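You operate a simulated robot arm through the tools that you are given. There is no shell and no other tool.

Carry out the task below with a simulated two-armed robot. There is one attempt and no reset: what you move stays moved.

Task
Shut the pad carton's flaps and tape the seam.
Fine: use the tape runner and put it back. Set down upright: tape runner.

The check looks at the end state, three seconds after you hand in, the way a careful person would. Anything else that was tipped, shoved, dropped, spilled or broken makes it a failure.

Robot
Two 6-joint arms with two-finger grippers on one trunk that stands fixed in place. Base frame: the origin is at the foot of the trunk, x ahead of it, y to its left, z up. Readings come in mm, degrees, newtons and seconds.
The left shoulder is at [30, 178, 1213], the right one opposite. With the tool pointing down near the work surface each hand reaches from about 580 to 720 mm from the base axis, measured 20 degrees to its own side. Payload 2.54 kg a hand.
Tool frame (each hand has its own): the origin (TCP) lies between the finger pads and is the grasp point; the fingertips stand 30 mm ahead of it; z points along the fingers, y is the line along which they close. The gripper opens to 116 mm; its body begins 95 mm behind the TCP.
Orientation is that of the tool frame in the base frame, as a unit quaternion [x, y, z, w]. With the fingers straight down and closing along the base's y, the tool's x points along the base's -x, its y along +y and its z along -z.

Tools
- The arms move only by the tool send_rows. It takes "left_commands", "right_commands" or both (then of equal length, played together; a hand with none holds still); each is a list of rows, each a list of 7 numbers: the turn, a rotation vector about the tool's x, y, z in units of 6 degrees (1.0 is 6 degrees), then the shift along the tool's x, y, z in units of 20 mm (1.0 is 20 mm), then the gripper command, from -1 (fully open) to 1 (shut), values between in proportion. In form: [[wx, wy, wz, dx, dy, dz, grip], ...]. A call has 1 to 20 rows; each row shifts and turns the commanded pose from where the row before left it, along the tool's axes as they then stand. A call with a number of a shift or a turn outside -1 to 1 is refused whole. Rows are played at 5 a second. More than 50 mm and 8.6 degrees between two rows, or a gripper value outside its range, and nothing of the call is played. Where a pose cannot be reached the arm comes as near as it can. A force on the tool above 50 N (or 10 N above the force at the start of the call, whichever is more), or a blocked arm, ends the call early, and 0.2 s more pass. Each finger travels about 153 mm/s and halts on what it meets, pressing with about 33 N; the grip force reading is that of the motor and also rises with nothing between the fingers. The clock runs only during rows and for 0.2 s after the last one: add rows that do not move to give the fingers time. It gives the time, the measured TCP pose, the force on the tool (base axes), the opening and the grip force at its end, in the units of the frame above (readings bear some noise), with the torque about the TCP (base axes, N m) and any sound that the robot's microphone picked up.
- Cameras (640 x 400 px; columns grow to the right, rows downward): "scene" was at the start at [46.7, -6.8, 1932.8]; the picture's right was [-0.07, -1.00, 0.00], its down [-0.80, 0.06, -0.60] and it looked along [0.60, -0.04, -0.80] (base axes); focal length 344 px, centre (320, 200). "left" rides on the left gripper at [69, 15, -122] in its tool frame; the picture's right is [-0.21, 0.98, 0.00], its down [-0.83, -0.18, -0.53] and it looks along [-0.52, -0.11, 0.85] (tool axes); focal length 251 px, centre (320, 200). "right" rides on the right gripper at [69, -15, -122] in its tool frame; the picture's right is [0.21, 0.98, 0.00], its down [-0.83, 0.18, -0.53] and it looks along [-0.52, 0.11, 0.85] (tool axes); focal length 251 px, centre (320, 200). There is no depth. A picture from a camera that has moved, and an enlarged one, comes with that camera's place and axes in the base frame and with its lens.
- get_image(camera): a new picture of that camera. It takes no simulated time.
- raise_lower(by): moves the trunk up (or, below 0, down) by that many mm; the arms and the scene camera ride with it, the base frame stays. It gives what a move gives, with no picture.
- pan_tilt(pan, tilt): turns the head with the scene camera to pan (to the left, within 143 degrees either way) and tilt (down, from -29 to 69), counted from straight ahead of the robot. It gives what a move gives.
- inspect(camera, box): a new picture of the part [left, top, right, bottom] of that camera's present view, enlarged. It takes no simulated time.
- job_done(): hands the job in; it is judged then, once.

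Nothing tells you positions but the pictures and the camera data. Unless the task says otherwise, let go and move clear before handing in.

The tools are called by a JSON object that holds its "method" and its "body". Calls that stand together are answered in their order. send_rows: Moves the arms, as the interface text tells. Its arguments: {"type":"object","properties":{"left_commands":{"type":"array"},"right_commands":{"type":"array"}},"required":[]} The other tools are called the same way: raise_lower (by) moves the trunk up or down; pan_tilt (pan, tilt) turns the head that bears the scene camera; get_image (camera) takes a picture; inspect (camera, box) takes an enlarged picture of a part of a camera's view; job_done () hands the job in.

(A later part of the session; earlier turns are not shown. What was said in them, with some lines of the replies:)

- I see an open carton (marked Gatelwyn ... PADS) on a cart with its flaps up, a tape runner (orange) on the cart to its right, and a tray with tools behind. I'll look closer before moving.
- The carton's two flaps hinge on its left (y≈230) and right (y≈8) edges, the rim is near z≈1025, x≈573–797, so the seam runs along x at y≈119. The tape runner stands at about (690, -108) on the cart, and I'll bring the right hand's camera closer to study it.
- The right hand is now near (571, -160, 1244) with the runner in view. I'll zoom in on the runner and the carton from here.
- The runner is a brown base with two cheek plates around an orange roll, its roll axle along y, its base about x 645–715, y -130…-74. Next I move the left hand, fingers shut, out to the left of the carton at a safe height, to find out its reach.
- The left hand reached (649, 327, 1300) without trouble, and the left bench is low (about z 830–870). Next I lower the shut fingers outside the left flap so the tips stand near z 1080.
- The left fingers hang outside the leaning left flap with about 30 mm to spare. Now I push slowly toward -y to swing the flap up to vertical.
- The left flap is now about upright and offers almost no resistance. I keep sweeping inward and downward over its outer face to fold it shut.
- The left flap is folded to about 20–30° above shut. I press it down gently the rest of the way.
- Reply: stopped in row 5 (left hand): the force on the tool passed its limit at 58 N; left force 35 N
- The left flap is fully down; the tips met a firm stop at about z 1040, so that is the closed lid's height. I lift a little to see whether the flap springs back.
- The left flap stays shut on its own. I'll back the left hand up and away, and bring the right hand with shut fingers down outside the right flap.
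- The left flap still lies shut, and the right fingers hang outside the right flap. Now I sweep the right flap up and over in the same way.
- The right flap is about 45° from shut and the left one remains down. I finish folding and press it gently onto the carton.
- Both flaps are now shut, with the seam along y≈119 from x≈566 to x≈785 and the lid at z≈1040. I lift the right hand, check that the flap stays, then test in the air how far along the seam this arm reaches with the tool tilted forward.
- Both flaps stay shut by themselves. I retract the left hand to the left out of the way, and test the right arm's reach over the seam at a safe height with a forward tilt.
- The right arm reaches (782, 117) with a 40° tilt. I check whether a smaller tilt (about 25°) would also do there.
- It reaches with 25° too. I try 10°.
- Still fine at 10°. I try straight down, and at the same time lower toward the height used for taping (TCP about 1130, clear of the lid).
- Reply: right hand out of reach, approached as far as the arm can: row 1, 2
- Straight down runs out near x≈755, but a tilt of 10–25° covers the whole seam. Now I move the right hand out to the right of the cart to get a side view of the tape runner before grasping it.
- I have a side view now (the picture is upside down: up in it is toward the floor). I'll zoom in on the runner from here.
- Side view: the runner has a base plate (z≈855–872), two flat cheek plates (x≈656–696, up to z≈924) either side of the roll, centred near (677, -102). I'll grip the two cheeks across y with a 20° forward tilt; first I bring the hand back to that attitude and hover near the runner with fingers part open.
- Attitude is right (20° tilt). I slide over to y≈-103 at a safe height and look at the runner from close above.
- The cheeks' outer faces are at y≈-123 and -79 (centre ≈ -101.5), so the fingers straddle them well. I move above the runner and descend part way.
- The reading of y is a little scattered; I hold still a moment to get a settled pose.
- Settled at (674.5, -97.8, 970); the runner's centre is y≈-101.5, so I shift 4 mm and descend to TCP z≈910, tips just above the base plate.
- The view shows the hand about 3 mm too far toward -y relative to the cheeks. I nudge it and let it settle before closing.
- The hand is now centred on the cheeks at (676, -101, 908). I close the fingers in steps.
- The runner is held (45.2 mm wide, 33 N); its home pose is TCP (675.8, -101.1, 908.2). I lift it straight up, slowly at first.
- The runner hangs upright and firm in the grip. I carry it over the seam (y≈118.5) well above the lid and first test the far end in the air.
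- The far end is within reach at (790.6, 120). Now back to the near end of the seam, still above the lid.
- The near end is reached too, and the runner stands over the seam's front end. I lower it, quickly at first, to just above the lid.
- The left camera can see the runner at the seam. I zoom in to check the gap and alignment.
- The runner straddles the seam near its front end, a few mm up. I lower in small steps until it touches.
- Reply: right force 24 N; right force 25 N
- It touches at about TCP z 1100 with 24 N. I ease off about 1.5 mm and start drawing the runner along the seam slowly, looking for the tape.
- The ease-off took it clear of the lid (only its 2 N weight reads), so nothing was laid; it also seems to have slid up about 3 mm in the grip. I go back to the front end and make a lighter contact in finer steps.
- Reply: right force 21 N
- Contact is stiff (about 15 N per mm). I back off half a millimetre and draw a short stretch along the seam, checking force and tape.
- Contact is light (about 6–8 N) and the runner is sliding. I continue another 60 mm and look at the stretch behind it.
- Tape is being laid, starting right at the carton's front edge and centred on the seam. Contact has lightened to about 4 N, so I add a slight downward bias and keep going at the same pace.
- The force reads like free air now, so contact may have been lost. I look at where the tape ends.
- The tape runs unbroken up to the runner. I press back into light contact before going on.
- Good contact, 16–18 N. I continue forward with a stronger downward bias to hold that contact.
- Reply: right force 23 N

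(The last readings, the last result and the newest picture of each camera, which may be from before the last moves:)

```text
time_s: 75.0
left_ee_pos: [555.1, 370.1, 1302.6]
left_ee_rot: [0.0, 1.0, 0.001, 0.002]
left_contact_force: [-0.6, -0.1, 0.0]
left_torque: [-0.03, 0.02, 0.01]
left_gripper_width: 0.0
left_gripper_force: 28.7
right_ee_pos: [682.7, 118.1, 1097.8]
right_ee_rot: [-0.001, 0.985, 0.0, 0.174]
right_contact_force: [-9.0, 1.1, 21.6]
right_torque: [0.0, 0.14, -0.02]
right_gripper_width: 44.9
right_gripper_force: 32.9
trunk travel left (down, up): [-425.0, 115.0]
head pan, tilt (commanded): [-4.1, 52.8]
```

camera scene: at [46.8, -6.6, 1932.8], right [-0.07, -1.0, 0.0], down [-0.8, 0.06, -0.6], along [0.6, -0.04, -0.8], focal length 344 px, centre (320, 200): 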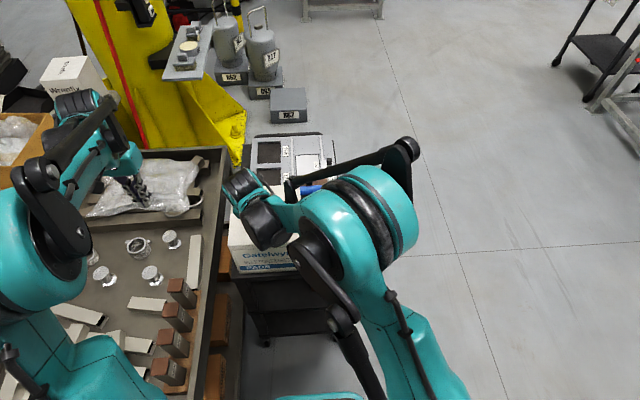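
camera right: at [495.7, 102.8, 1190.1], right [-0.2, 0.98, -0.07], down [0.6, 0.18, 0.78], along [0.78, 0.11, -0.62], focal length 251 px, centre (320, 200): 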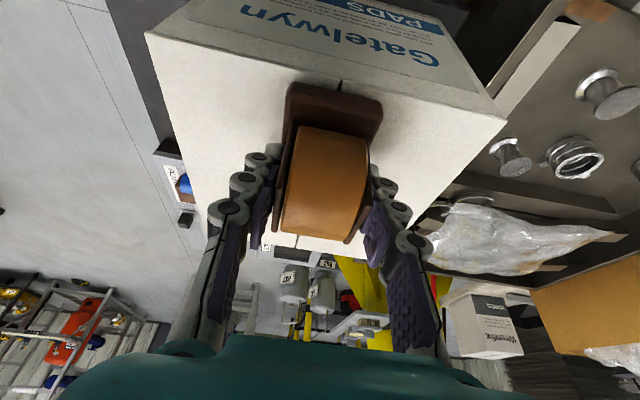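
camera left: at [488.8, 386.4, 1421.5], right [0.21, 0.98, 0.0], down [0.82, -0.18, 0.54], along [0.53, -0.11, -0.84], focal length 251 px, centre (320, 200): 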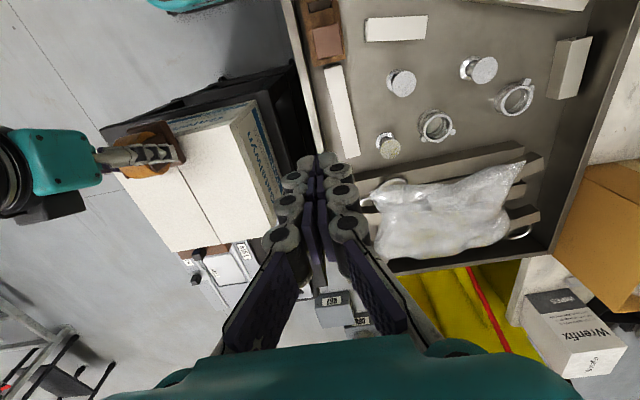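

Contact is steady at about 22 N with 9 N of drag. I go on with a smaller bias.

{"method": "send_rows", "body": {"right_commands": [[0, 0, 0, -0.2349, 0, 0.0855, 1], [0, 0, 0, -0.2349, 0, 0.0855, 1], [0, 0, 0, -0.2345, 0, 0.087, 1], [0, 0, 0, -0.2345, 0, 0.087, 1], [0, 0, 0, -0.2345, 0, 0.087, 1], [0, 0, 0, -0.2345, 0, 0.087, 1], [0, 0, 0, -0.2345, 0, 0.087, 1], [0, 0, 0, -0.2345, 0, 0.087, 1]]}}

{"method": "inspect", "body": {"camera": "left", "box": [80, 90, 260, 260]}}

{"method": "get_image", "body": {"camera": "right"}}

```text
time_s: 76.8
left_ee_pos: [555.7, 370.3, 1302.2]
left_ee_rot: [0.0, 1.0, 0.0, 0.004]
left_contact_force: [0.0, -0.2, 0.0]
left_torque: [-0.03, -0.02, -0.02]
left_gripper_width: 0.1
left_gripper_force: 28.3
right_ee_pos: [722.5, 119.1, 1097.3]
right_ee_rot: [0.0, 0.985, 0.0, 0.174]
right_contact_force: [-8.5, 0.0, 20.2]
right_torque: [-0.01, 0.07, 0.0]
right_gripper_width: 45.0
right_gripper_force: 32.7
trunk travel left (down, up): [-425.0, 115.0]
head pan, tilt (commanded): [-4.1, 52.8]
```

```text
2.35 times, centred on (170, 175) of left
camera zoom: at [484.9, 386.0, 1423.1], right [0.21, 0.98, 0.0], down [0.82, -0.18, 0.54], along [0.53, -0.11, -0.84], focal length 592 px, centre (673, 259)
```

zoom: 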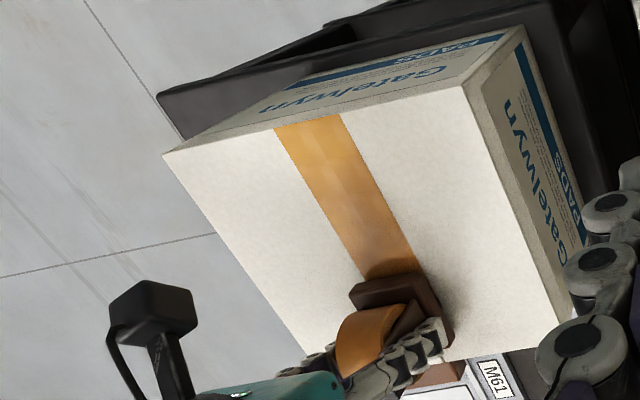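

```text
taken
camera right: at [616.8, 103.0, 1187.8], right [-0.2, 0.98, -0.07], down [0.59, 0.18, 0.78], along [0.78, 0.11, -0.62], focal length 251 px, centre (320, 200)
```

right: 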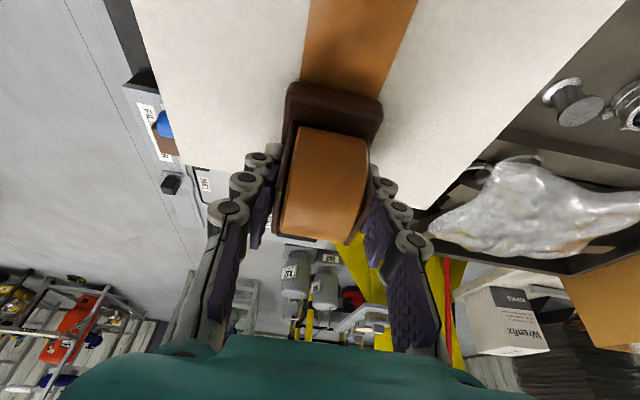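

The tape is continuous and centred so far (runner at x≈722). I continue toward the far edge without extra bias.

{"method": "send_rows", "body": {"right_commands": [[0, 0, 0, -0.2349, 0, 0.0855, 1], [0, 0, 0, -0.2349, 0, 0.0855, 1], [0, 0, 0, -0.2349, 0, 0.0855, 1], [0, 0, 0, -0.2349, 0, 0.0855, 1], [0, 0, 0, -0.2349, 0, 0.0855, 1], [0, 0, 0, -0.2349, 0, 0.0855, 1], [0, 0, 0, -0.2349, 0, 0.0855, 1], [0, 0, 0, -0.2349, 0, 0.0855, 1]]}}

```text
time_s: 78.6
left_ee_pos: [556.7, 370.7, 1301.2]
left_ee_rot: [0.0, 1.0, 0.001, 0.004]
left_contact_force: [0.1, 0.2, -1.2]
left_torque: [0.0, -0.01, 0.0]
left_gripper_width: 0.1
left_gripper_force: 29.1
right_ee_pos: [763.2, 117.5, 1097.8]
right_ee_rot: [-0.001, 0.985, 0.001, 0.174]
right_contact_force: [-6.0, 0.8, 17.0]
right_torque: [0.0, -0.15, -0.01]
right_gripper_width: 45.2
right_gripper_force: 33.1
trunk travel left (down, up): [-425.0, 115.0]
head pan, tilt (commanded): [-4.1, 52.8]
```

Nearly there (x≈763, 17 N). I finish the last 25 mm with slightly less pressure.

{"method": "send_rows", "body": {"right_commands": [[0, 0, 0, -0.2366, 0, 0.0808, 1], [0, 0, 0, -0.2366, 0, 0.0808, 1], [0, 0, 0, -0.2349, 0, 0.0855, 1], [0, 0, 0, -0.2349, 0, 0.0855, 1], [0, 0, 0, -0.2349, 0, 0.0855, 1], [0, 0, 0, 0, 0, 0, 1]]}}

{"method": "get_image", "body": {"camera": "right"}}

{"method": "inspect", "body": {"camera": "left", "box": [80, 90, 260, 260]}}

```text
time_s: 80.0
left_ee_pos: [558.3, 370.7, 1302.7]
left_ee_rot: [0.0, 1.0, 0.001, 0.003]
left_contact_force: [-0.2, 0.2, -0.1]
left_torque: [0.02, -0.01, 0.0]
left_gripper_width: 0.3
left_gripper_force: 28.6
right_ee_pos: [788.7, 118.2, 1097.9]
right_ee_rot: [0.0, 0.985, 0.0, 0.174]
right_contact_force: [-5.1, 0.3, 10.7]
right_torque: [0.02, 0.27, 0.01]
right_gripper_width: 45.0
right_gripper_force: 33.1
trunk travel left (down, up): [-425.0, 115.0]
head pan, tilt (commanded): [-4.1, 52.8]
```

```text
taken
camera right: at [683.3, 102.1, 1187.9], right [-0.2, 0.98, -0.07], down [0.59, 0.18, 0.78], along [0.78, 0.11, -0.62], focal length 251 px, centre (320, 200)
```

right: 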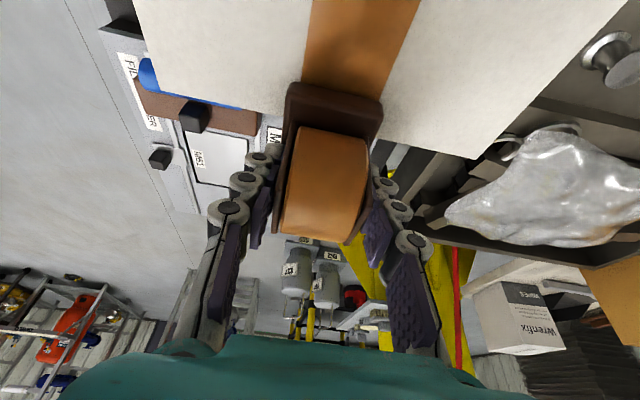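

```text
2.35 times, centred on (170, 175) of left
camera zoom: at [486.7, 386.2, 1422.4], right [0.21, 0.98, 0.0], down [0.82, -0.18, 0.54], along [0.53, -0.11, -0.84], focal length 592 px, centre (673, 259)
```

zoom: 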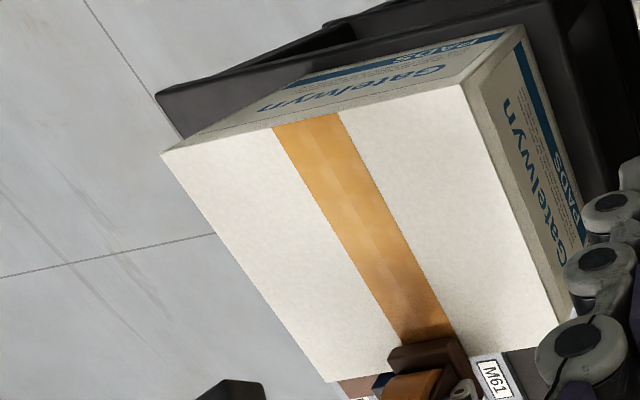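

The runner's middle is now at the lid's back edge. I lift it straight up and look at the full length of the tape.

{"method": "send_rows", "body": {"right_commands": [[0, 0, 0, -0.0855, 0, -0.235, 1], [0, 0, 0, -0.171, 0, -0.47, 1], [0, 0, 0, -0.342, 0, -0.94, 1], [0, 0, 0, -0.342, 0, -0.94, 1], [0, 0, 0, 0, 0, 0, 1], [0, 0, 0, 0, 0, 0, 1]]}}

{"method": "inspect", "body": {"camera": "scene", "box": [210, 150, 330, 280]}}

{"method": "get_image", "body": {"camera": "right"}}

{"method": "inspect", "body": {"camera": "left", "box": [80, 90, 260, 260]}}

```text
time_s: 81.4
left_ee_pos: [559.7, 369.9, 1300.0]
left_ee_rot: [-0.001, 1.0, 0.001, 0.002]
left_contact_force: [-0.5, 0.0, -0.3]
left_torque: [-0.02, -0.01, 0.01]
left_gripper_width: 0.0
left_gripper_force: 28.7
right_ee_pos: [790.0, 120.4, 1149.1]
right_ee_rot: [0.001, 0.985, 0.0, 0.173]
right_contact_force: [0.0, 0.3, -2.4]
right_torque: [0.02, 0.04, 0.02]
right_gripper_width: 45.0
right_gripper_force: 32.7
trunk travel left (down, up): [-425.0, 115.0]
head pan, tilt (commanded): [-4.1, 52.8]
```

```text
3.08 times, centred on (270, 215) of scene
camera zoom: at [47.3, -6.6, 1932.8], right [-0.07, -1.0, 0.0], down [-0.8, 0.06, -0.6], along [0.6, -0.04, -0.8], focal length 1059 px, centre (474, 154)
```

zoom: 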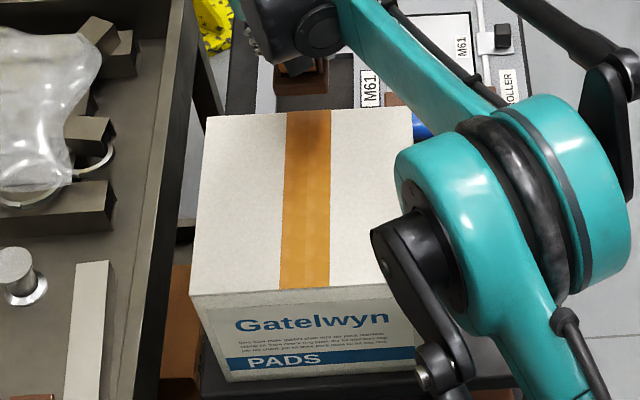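

```text
taken
camera right: at [685.1, 104.0, 1240.7], right [-0.2, 0.98, -0.07], down [0.6, 0.18, 0.78], along [0.78, 0.11, -0.62], focal length 251 px, centre (320, 200)
```

right: 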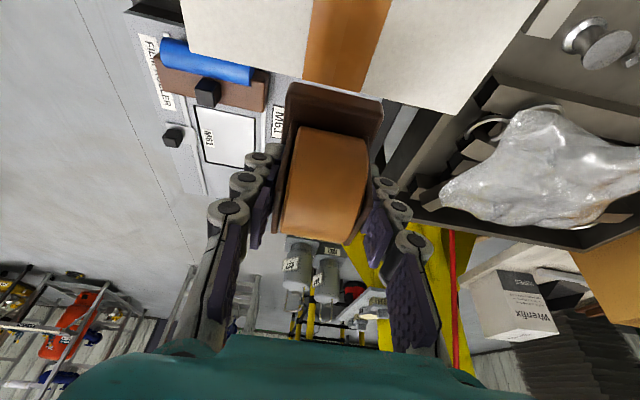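

```text
2.35 times, centred on (170, 175) of left
camera zoom: at [488.9, 386.4, 1421.5], right [0.21, 0.98, 0.0], down [0.82, -0.18, 0.54], along [0.53, -0.11, -0.84], focal length 592 px, centre (673, 259)
```

zoom: 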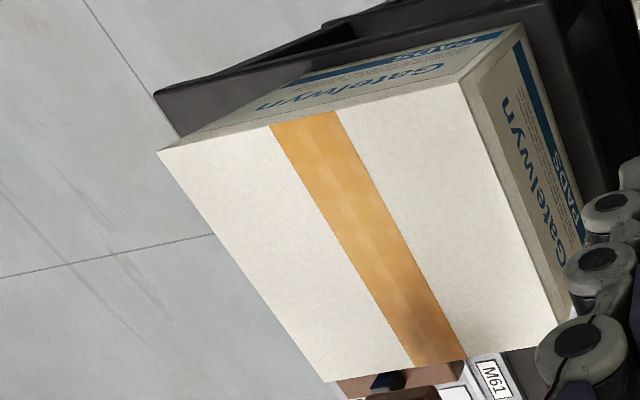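

The tape covers the whole seam from front edge to back edge, centred. Next I check how the runner sits in the grip, then carry it back to its place.

{"method": "inspect", "body": {"camera": "right", "box": [220, 60, 420, 260]}}

{"method": "send_rows", "body": {"right_commands": [[0, 0, 0, -0.342, 0, -0.94, 1], [0, 0, 0, 0.893, 0, -0.325, 1], [0, 0, 0, 0.893, 0, -0.325, 1], [0, 0, 0, 0.893, 0, -0.325, 1], [0, 0, 0, 0.893, 0, -0.325, 1], [0, 0, 0, 0.893, 0, -0.325, 1], [0, 0, 0, 0.893, 0, -0.325, 1], [0, 0, 0, 0, 0, 0, 1]]}}

{"method": "send_rows", "body": {"right_commands": [[0, 0, 0, 0, -1, 0, 1], [0, 0, 0, 0, -1, 0, 1], [0, 0, 0, 0, -1, 0, 1], [0, 0, 0, 0, -1, 0, 1], [0, 0, 0, 0, -1, 0, 1], [0, 0, 0, 0, -1, 0, 1], [0, 0, 0, 0, -1, 0, 1], [0, 0, 0, 0, -1, 0, 1], [0, 0, 0, 0, -1, 0, 1], [0, 0, 0, 0, -1, 0, 1], [0, 0, 0, 0, -1, 0, 1], [0, 0, 0, 0, 0, 0, 1], [0, 0, 0, 0, 0, 0, 1]]}}

{"method": "get_image", "body": {"camera": "right"}}

```text
2.00 times, centred on (320, 160) of right
camera zoom: at [685.1, 104.0, 1240.7], right [-0.2, 0.98, -0.07], down [0.6, 0.18, 0.78], along [0.78, 0.11, -0.62], focal length 503 px, centre (320, 280)
```

zoom: 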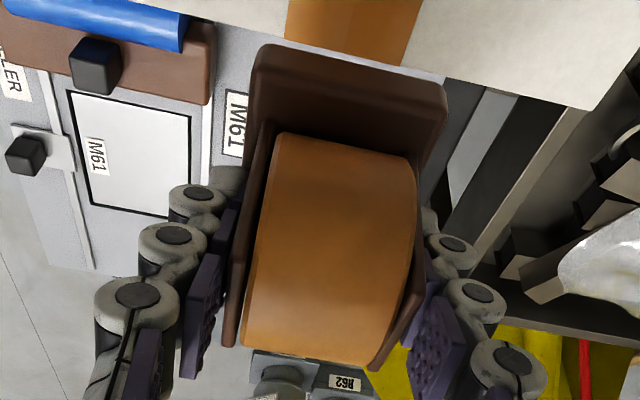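

```text
time_s: 83.2
left_ee_pos: [560.2, 371.1, 1299.8]
left_ee_rot: [0.0, 1.0, 0.001, 0.002]
left_contact_force: [-0.5, -0.1, 0.6]
left_torque: [0.0, 0.05, 0.02]
left_gripper_width: 0.0
left_gripper_force: 28.7
right_ee_pos: [677.3, 119.4, 1168.7]
right_ee_rot: [0.0, 0.985, 0.0, 0.173]
right_contact_force: [-0.4, 0.2, -1.7]
right_torque: [0.0, 0.02, 0.01]
right_gripper_width: 45.2
right_gripper_force: 32.8
trunk travel left (down, up): [-425.0, 115.0]
head pan, tilt (commanded): [-4.1, 52.8]
```

```text
time_s: 86.0
left_ee_pos: [558.0, 370.3, 1300.8]
left_ee_rot: [0.0, 1.0, 0.001, 0.003]
left_contact_force: [0.4, 0.1, -0.5]
left_torque: [0.0, -0.03, 0.0]
left_gripper_width: 0.0
left_gripper_force: 28.9
right_ee_pos: [675.6, -102.3, 1170.2]
right_ee_rot: [0.0, 0.985, -0.001, 0.173]
right_contact_force: [-0.2, -0.1, -2.3]
right_torque: [-0.01, 0.0, 0.01]
right_gripper_width: 44.9
right_gripper_force: 33.4
trunk travel left (down, up): [-425.0, 115.0]
head pan, tilt (commanded): [-4.1, 52.8]
```

```text
taken
camera right: at [570.4, -117.5, 1261.5], right [-0.2, 0.98, -0.07], down [0.6, 0.18, 0.78], along [0.78, 0.11, -0.62], focal length 251 px, centre (320, 200)
```

right: 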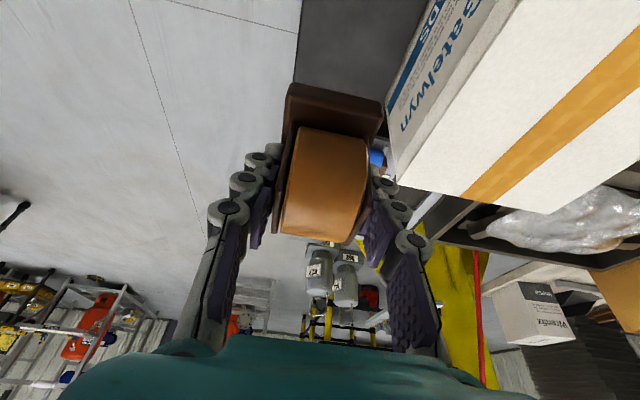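

The runner is upright in the grip (it rode up about 4–5 mm against the fingertips). It is above its home spot now, and I lower it toward the cart.

{"method": "send_rows", "body": {"right_commands": [[0, 0, 0, 0.342, 0, 0.94, 1], [0, 0, 0, 0.342, 0, 0.94, 1], [0, 0, 0, 0.342, 0, 0.94, 1], [0, 0, 0, 0.342, 0, 0.94, 1], [0, 0, 0, 0.342, 0, 0.94, 1], [0, 0, 0, 0.342, 0, 0.94, 1], [0, 0, 0, 0.342, 0, 0.94, 1], [0, 0, 0, 0.342, 0, 0.94, 1], [0, 0, 0, 0.342, 0, 0.94, 1], [0, 0, 0, 0.342, 0, 0.94, 1], [0, 0, 0, 0.342, 0, 0.94, 1], [0, 0, 0, 0.342, 0, 0.94, 1], [0, 0, 0, 0, 0, 0, 1], [0, 0, 0, 0, 0, 0, 1]]}}

{"method": "get_image", "body": {"camera": "right"}}

```text
time_s: 89.0
left_ee_pos: [560.0, 370.8, 1300.0]
left_ee_rot: [0.001, 1.0, 0.001, 0.001]
left_contact_force: [-0.4, 0.6, 0.0]
left_torque: [0.0, -0.01, 0.02]
left_gripper_width: 0.0
left_gripper_force: 28.3
right_ee_pos: [677.7, -103.6, 931.5]
right_ee_rot: [0.0, 0.985, -0.001, 0.173]
right_contact_force: [1.0, -0.1, -2.5]
right_torque: [0.0, 0.0, -0.01]
right_gripper_width: 45.2
right_gripper_force: 33.0
trunk travel left (down, up): [-425.0, 115.0]
head pan, tilt (commanded): [-4.1, 52.8]
```

```text
taken
camera right: at [571.3, -117.8, 1022.4], right [-0.2, 0.98, -0.07], down [0.6, 0.18, 0.78], along [0.78, 0.11, -0.62], focal length 251 px, centre (320, 200)
```

right: 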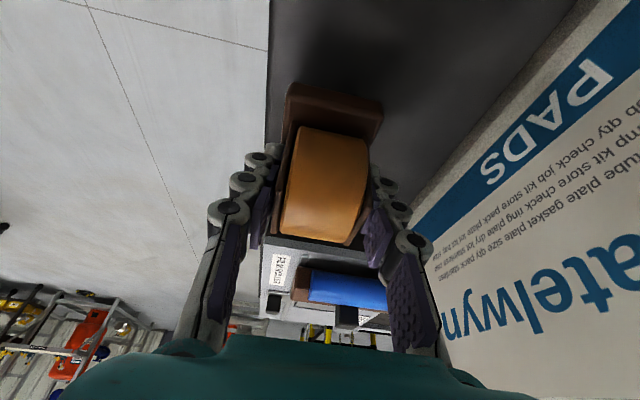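

It is within 2 mm of its home in the plane. I correct that, lower to about 913, and then feel for the surface in small steps.

{"method": "send_rows", "body": {"right_commands": [[0, 0, 0, 0.047, 0.075, -0.017, 1], [0, 0, 0, 0.171, 0, 0.47, 1], [0, 0, 0, 0.1368, 0, 0.376, 1], [0, 0, 0, 0, 0, 0, 1], [0, 0, 0, 0, 0, 0, 1]]}}

{"method": "send_rows", "body": {"right_commands": [[0, 0, 0, 0.0513, 0, 0.141, 1], [0, 0, 0, 0, 0, 0, 1]]}}

{"method": "send_rows", "body": {"right_commands": [[0, 0, 0, 0.0342, 0, 0.094, 1], [0, 0, 0, 0, 0, 0, 1]]}}

```text
time_s: 90.2
left_ee_pos: [558.5, 369.2, 1300.6]
left_ee_rot: [0.001, 1.0, 0.001, 0.003]
left_contact_force: [0.1, 0.7, -0.1]
left_torque: [0.02, -0.02, -0.04]
left_gripper_width: 0.1
left_gripper_force: 28.4
right_ee_pos: [674.8, -99.1, 913.5]
right_ee_rot: [0.0, 0.985, 0.0, 0.173]
right_contact_force: [-0.4, -0.5, -2.3]
right_torque: [-0.02, 0.0, 0.0]
right_gripper_width: 44.9
right_gripper_force: 33.1
trunk travel left (down, up): [-425.0, 115.0]
head pan, tilt (commanded): [-4.1, 52.8]
```

```text
time_s: 90.8
left_ee_pos: [559.2, 370.8, 1301.5]
left_ee_rot: [0.0, 1.0, 0.002, 0.002]
left_contact_force: [0.0, 0.6, -0.1]
left_torque: [0.01, 0.01, 0.01]
left_gripper_width: 0.0
left_gripper_force: 28.7
right_ee_pos: [674.6, -99.6, 910.0]
right_ee_rot: [0.0, 0.985, 0.0, 0.173]
right_contact_force: [0.3, 0.7, -2.0]
right_torque: [0.03, 0.01, 0.02]
right_gripper_width: 45.1
right_gripper_force: 32.9
trunk travel left (down, up): [-425.0, 115.0]
head pan, tilt (commanded): [-4.1, 52.8]
```

```text
time_s: 91.4
left_ee_pos: [558.7, 370.8, 1300.2]
left_ee_rot: [0.0, 1.0, 0.001, 0.003]
left_contact_force: [0.4, 1.2, 0.3]
left_torque: [0.02, -0.03, 0.02]
left_gripper_width: 0.0
left_gripper_force: 28.4
right_ee_pos: [674.5, -99.8, 908.2]
right_ee_rot: [0.0, 0.985, 0.001, 0.172]
right_contact_force: [-0.6, 0.6, -2.9]
right_torque: [0.01, 0.0, 0.03]
right_gripper_width: 45.0
right_gripper_force: 33.8
trunk travel left (down, up): [-425.0, 115.0]
head pan, tilt (commanded): [-4.1, 52.8]
```

Still in the air at 908, as expected from the slide in the grip. I continue in 1–1.5 mm steps.

{"method": "send_rows", "body": {"right_commands": [[0, 0, 0, 0.0257, 0, 0.0705, 1], [0, 0, 0, 0, 0, 0, 1]]}}

{"method": "send_rows", "body": {"right_commands": [[0, 0, 0, 0.0171, 0, 0.047, 1], [0, 0, 0, 0, 0, 0, 1]]}}

```text
time_s: 92.0
left_ee_pos: [558.5, 370.9, 1300.2]
left_ee_rot: [0.001, 1.0, 0.002, 0.003]
left_contact_force: [0.1, -0.8, -1.4]
left_torque: [0.01, 0.0, -0.02]
left_gripper_width: 0.2
left_gripper_force: 28.7
right_ee_pos: [676.1, -99.8, 906.7]
right_ee_rot: [0.0, 0.985, 0.0, 0.173]
right_contact_force: [0.4, 0.1, -2.9]
right_torque: [0.02, 0.0, -0.04]
right_gripper_width: 45.3
right_gripper_force: 32.7
trunk travel left (down, up): [-425.0, 115.0]
head pan, tilt (commanded): [-4.1, 52.8]
```

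```text
time_s: 92.6
left_ee_pos: [559.0, 370.9, 1299.7]
left_ee_rot: [0.0, 1.0, 0.001, 0.003]
left_contact_force: [0.1, 0.3, 0.0]
left_torque: [0.01, 0.0, -0.03]
left_gripper_width: 0.1
left_gripper_force: 28.1
right_ee_pos: [674.8, -101.0, 906.4]
right_ee_rot: [0.0, 0.985, -0.001, 0.173]
right_contact_force: [-0.1, 0.1, -1.9]
right_torque: [-0.02, 0.04, -0.02]
right_gripper_width: 44.9
right_gripper_force: 33.1
trunk travel left (down, up): [-425.0, 115.0]
head pan, tilt (commanded): [-4.1, 52.8]
```

Not touching yet at about 906. I keep stepping down.

{"method": "send_rows", "body": {"right_commands": [[0, 0, 0, 0.0171, 0, 0.047, 1], [0, 0, 0, 0, 0, 0, 1]]}}

{"method": "send_rows", "body": {"right_commands": [[0, 0, 0, 0.0128, 0, 0.0353, 1], [0, 0, 0, 0, 0, 0, 1]]}}

```text
time_s: 93.2
left_ee_pos: [558.3, 370.3, 1300.3]
left_ee_rot: [0.0, 1.0, 0.001, 0.002]
left_contact_force: [0.2, 0.5, 0.0]
left_torque: [0.04, -0.01, -0.01]
left_gripper_width: 0.4
left_gripper_force: 29.0
right_ee_pos: [675.1, -100.2, 904.5]
right_ee_rot: [0.0, 0.985, 0.001, 0.173]
right_contact_force: [-1.0, 0.6, -2.1]
right_torque: [0.03, -0.01, 0.0]
right_gripper_width: 45.2
right_gripper_force: 33.0
trunk travel left (down, up): [-425.0, 115.0]
head pan, tilt (commanded): [-4.1, 52.8]
```

```text
time_s: 93.8
left_ee_pos: [558.9, 369.4, 1299.6]
left_ee_rot: [0.0, 1.0, 0.001, 0.002]
left_contact_force: [0.0, 0.1, -0.3]
left_torque: [0.0, 0.0, -0.07]
left_gripper_width: 0.0
left_gripper_force: 28.8
right_ee_pos: [675.4, -100.6, 903.2]
right_ee_rot: [0.0, 0.985, -0.001, 0.172]
right_contact_force: [-1.2, -0.6, -2.8]
right_torque: [-0.02, 0.0, 0.01]
right_gripper_width: 45.0
right_gripper_force: 32.9
trunk travel left (down, up): [-425.0, 115.0]
head pan, tilt (commanded): [-4.1, 52.8]
```

{"method": "send_rows", "body": {"right_commands": [[0, 0, 0, 0.0128, 0, 0.0353, 1], [0, 0, 0, 0, 0, 0, 1]]}}

{"method": "inspect", "body": {"camera": "right", "box": [220, 60, 420, 260]}}

```text
time_s: 94.4
left_ee_pos: [559.2, 369.3, 1300.5]
left_ee_rot: [0.001, 1.0, 0.001, 0.002]
left_contact_force: [-0.2, 0.3, 0.3]
left_torque: [-0.01, -0.03, -0.01]
left_gripper_width: 0.0
left_gripper_force: 28.9
right_ee_pos: [674.2, -100.1, 903.5]
right_ee_rot: [0.001, 0.985, 0.0, 0.173]
right_contact_force: [0.4, -1.3, 2.0]
right_torque: [0.01, -0.13, -0.04]
right_gripper_width: 45.2
right_gripper_force: 33.2
trunk travel left (down, up): [-425.0, 115.0]
head pan, tilt (commanded): [-4.1, 52.8]
```

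```text
2.00 times, centred on (320, 160) of right
camera zoom: at [569.4, -116.2, 994.4], right [-0.2, 0.98, -0.07], down [0.59, 0.18, 0.78], along [0.78, 0.11, -0.62], focal length 503 px, centre (320, 280)
```

zoom: 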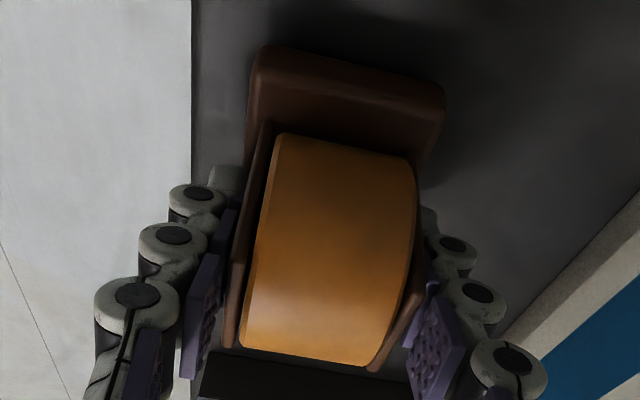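

The back edge of the sole touches first (slight 1–2° pitch). I level it with a small counter-turn and settle it down the last bit.

{"method": "send_rows", "body": {"right_commands": [[0, -0.25, 0, 0, 0, 0, 1], [0, 0, 0, 0.0137, 0, 0.0376, 1], [0, 0, 0, 0, 0, 0, 1]]}}

```text
time_s: 95.2
left_ee_pos: [556.0, 371.6, 1301.9]
left_ee_rot: [0.0, 1.0, 0.001, 0.004]
left_contact_force: [-0.7, 0.6, -0.1]
left_torque: [-0.02, 0.01, 0.01]
left_gripper_width: 0.0
left_gripper_force: 28.6
right_ee_pos: [672.8, -98.6, 903.8]
right_ee_rot: [0.0, 0.982, 0.0, 0.187]
right_contact_force: [0.2, -4.9, 24.4]
right_torque: [-0.17, 0.53, 0.08]
right_gripper_width: 45.4
right_gripper_force: 33.2
trunk travel left (down, up): [-425.0, 115.0]
head pan, tilt (commanded): [-4.1, 52.8]
```

That pressed harder than wanted on the front edge. I take back half of the turn and ease up about a millimetre.

{"method": "send_rows", "body": {"right_commands": [[0, 0.12, 0, -0.0137, 0, -0.0376, 1], [0, 0, 0, -0.0051, 0, -0.0141, 1], [0, 0, 0, 0, 0, 0, 1]]}}

```text
time_s: 96.0
left_ee_pos: [558.1, 370.5, 1301.1]
left_ee_rot: [0.0, 1.0, 0.001, 0.003]
left_contact_force: [0.1, -0.1, 0.0]
left_torque: [-0.01, 0.0, -0.01]
left_gripper_width: 0.2
left_gripper_force: 28.9
right_ee_pos: [674.6, -99.7, 903.6]
right_ee_rot: [0.0, 0.984, 0.0, 0.178]
right_contact_force: [-1.3, -1.9, 4.6]
right_torque: [-0.14, 0.13, 0.06]
right_gripper_width: 44.8
right_gripper_force: 33.3
trunk travel left (down, up): [-425.0, 115.0]
head pan, tilt (commanded): [-4.1, 52.8]
```

Light, nearly level contact now. I open the fingers gradually.

{"method": "send_rows", "body": {"right_commands": [[0, 0, 0, 0, 0, 0, 0.2], [0, 0, 0, 0, 0, 0, 0.1], [0, 0, 0, 0, 0, 0, -0.05], [0, 0, 0, 0, 0, 0, -0.2], [0, 0, 0, 0, 0, 0, -0.38], [0, 0, 0, 0, 0, 0, -0.38]]}}

{"method": "get_image", "body": {"camera": "right"}}

{"method": "inspect", "body": {"camera": "right", "box": [220, 60, 420, 260]}}

```text
time_s: 97.4
left_ee_pos: [558.5, 371.1, 1300.3]
left_ee_rot: [0.0, 1.0, 0.001, 0.003]
left_contact_force: [-0.2, 0.6, -0.5]
left_torque: [-0.02, -0.01, 0.0]
left_gripper_width: 0.1
left_gripper_force: 28.4
right_ee_pos: [674.9, -100.9, 903.2]
right_ee_rot: [-0.001, 0.984, 0.0, 0.179]
right_contact_force: [0.1, -0.4, 0.3]
right_torque: [0.0, 0.01, -0.02]
right_gripper_width: 79.9
right_gripper_force: 0.1
trunk travel left (down, up): [-425.0, 115.0]
head pan, tilt (commanded): [-4.1, 52.8]
```

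```text
taken
camera right: at [568.2, -115.8, 992.9], right [-0.2, 0.98, -0.08], down [0.58, 0.18, 0.79], along [0.79, 0.11, -0.61], focal length 251 px, centre (320, 200)
```

right: 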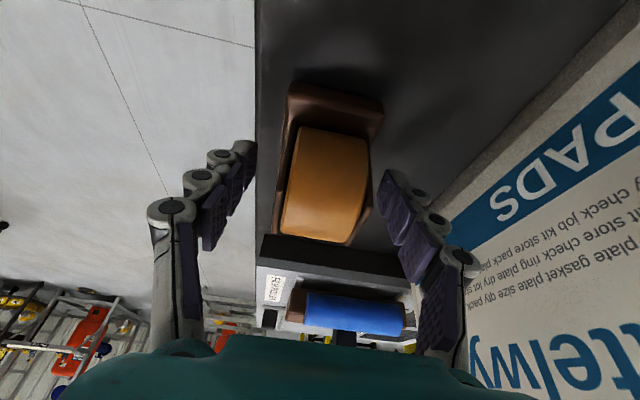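

```text
2.00 times, centred on (320, 160) of right
camera zoom: at [568.2, -115.8, 992.9], right [-0.2, 0.98, -0.08], down [0.58, 0.18, 0.79], along [0.79, 0.11, -0.61], focal length 503 px, centre (320, 280)
```

zoom: 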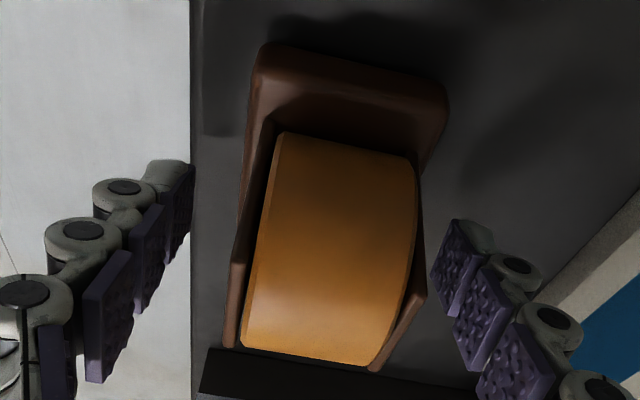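

The runner stands free and upright on its spot. I withdraw straight up and then to the right, clear of everything.

{"method": "send_rows", "body": {"right_commands": [[0, 0, 0, -0.176, 0, -0.468, -0.38], [0, 0, 0, -0.352, 0, -0.936, -0.38], [0, 0, 0, -0.352, 0, -0.936, -0.38], [0, 0, 0, -0.352, 0, -0.936, -0.38], [0, 0, 0, -0.352, 0, -0.936, -0.38], [0, 0, 0, -0.352, 0, -0.936, -0.38], [0, 0, 0, -0.352, 0, -0.936, -0.38], [0, 0, 0, -0.352, 0, -0.936, -0.38], [0, 0, 0, -0.352, 0, -0.936, -0.38], [0, 0, 0, -0.352, 0, -0.936, -0.38], [0, 0, 0, -0.352, 0, -0.936, -0.38], [0, 0, 0, -0.352, 0, -0.936, -0.38], [0, 0, 0, -0.352, 0, -0.936, -0.38], [0, 0, 0, 0.5, -0.7, -0.4, -0.38], [0, 0, 0, 0.5, -0.9, -0.4, -0.38], [0, 0, 0, 0.5, -0.9, -0.4, -0.38], [0, 0, 0, 0.5, -0.9, -0.4, -0.38], [0, 0, 0, 0.5, -0.9, -0.4, -0.38], [0, 0, 0, 0, 0, 0, -0.38]]}}

{"method": "get_image", "body": {"camera": "scene"}}

{"method": "inspect", "body": {"camera": "scene", "box": [200, 120, 370, 290]}}

{"method": "get_image", "body": {"camera": "right"}}

{"method": "get_image", "body": {"camera": "left"}}

```text
time_s: 101.4
left_ee_pos: [559.0, 371.8, 1300.2]
left_ee_rot: [0.0, 1.0, 0.001, 0.002]
left_contact_force: [-0.1, 0.1, -0.1]
left_torque: [-0.01, 0.02, 0.04]
left_gripper_width: 0.0
left_gripper_force: 28.3
right_ee_pos: [614.1, -183.3, 1172.8]
right_ee_rot: [0.0, 0.984, 0.0, 0.18]
right_contact_force: [-0.9, -0.4, -0.5]
right_torque: [-0.03, 0.06, 0.01]
right_gripper_width: 79.9
right_gripper_force: 0.0
trunk travel left (down, up): [-425.0, 115.0]
head pan, tilt (commanded): [-4.1, 52.8]
```

```text
taken
camera scene: at [47.4, -6.1, 1932.8], right [-0.07, -1.0, 0.0], down [-0.8, 0.06, -0.6], along [0.6, -0.04, -0.8], focal length 344 px, centre (320, 200)
```

scene: 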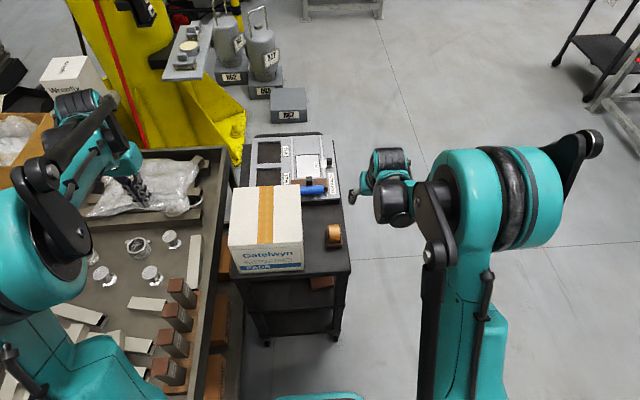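

```text
2.35 times, centred on (285, 205) of scene
camera zoom: at [47.4, -6.1, 1932.8], right [-0.07, -1.0, 0.0], down [-0.8, 0.06, -0.6], along [0.6, -0.04, -0.8], focal length 810 px, centre (402, 188)
```

zoom: 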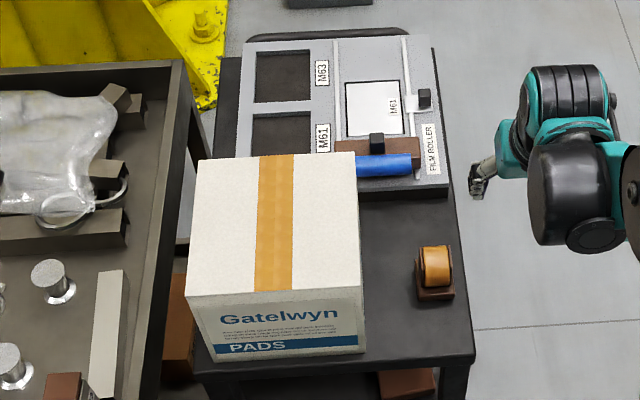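

```text
taken
camera right: at [507.4, -198.9, 1262.6], right [-0.2, 0.98, -0.08], down [0.58, 0.18, 0.79], along [0.79, 0.11, -0.61], focal length 251 px, centre (320, 200)
```

right: 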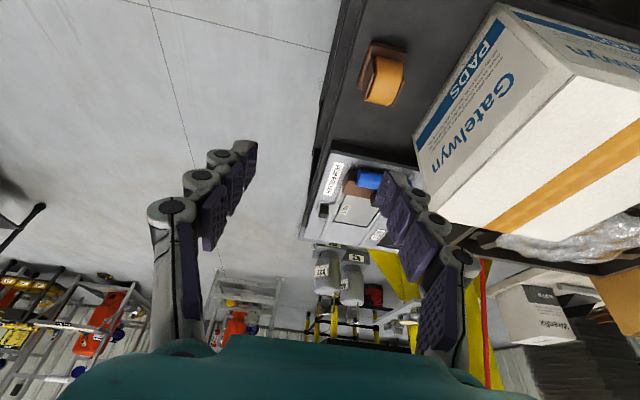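

```text
taken
camera left: at [488.9, 386.7, 1421.4], right [0.21, 0.98, 0.0], down [0.82, -0.18, 0.54], along [0.53, -0.11, -0.84], focal length 251 px, centre (320, 200)
```

left: 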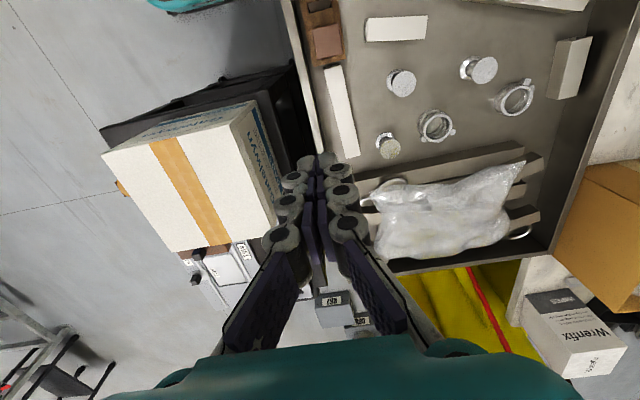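

The carton is shut with the tape running the full seam. The runner stands upright on its original spot, the carton and everything else look unmoved, and both hands are clear, so I hand in.

{"method": "job_done", "body": {}}

```text
The job is handed in.
```

The pad carton is shut, and the seam is taped along its full length with one unbroken strip. The result of the check hasn't come back to me.

- **Flaps:** both stayed down by themselves after I folded them, before any tape went on.
- **Tape:** it runs from the front edge to the back edge, centred on the seam. I lost contact briefly partway along, so I backed up about 10 mm and pressed again. The final pictures show no gap.
- **Tape runner:** it stands upright, within about 1 mm of where I picked it up. It slid about 5 mm up in the grip when I first pressed it on the lid, so I lowered it in small steps to set it down flat.

In the last pictures the carton hasn't moved, nothing else looks disturbed, and both hands are clear.
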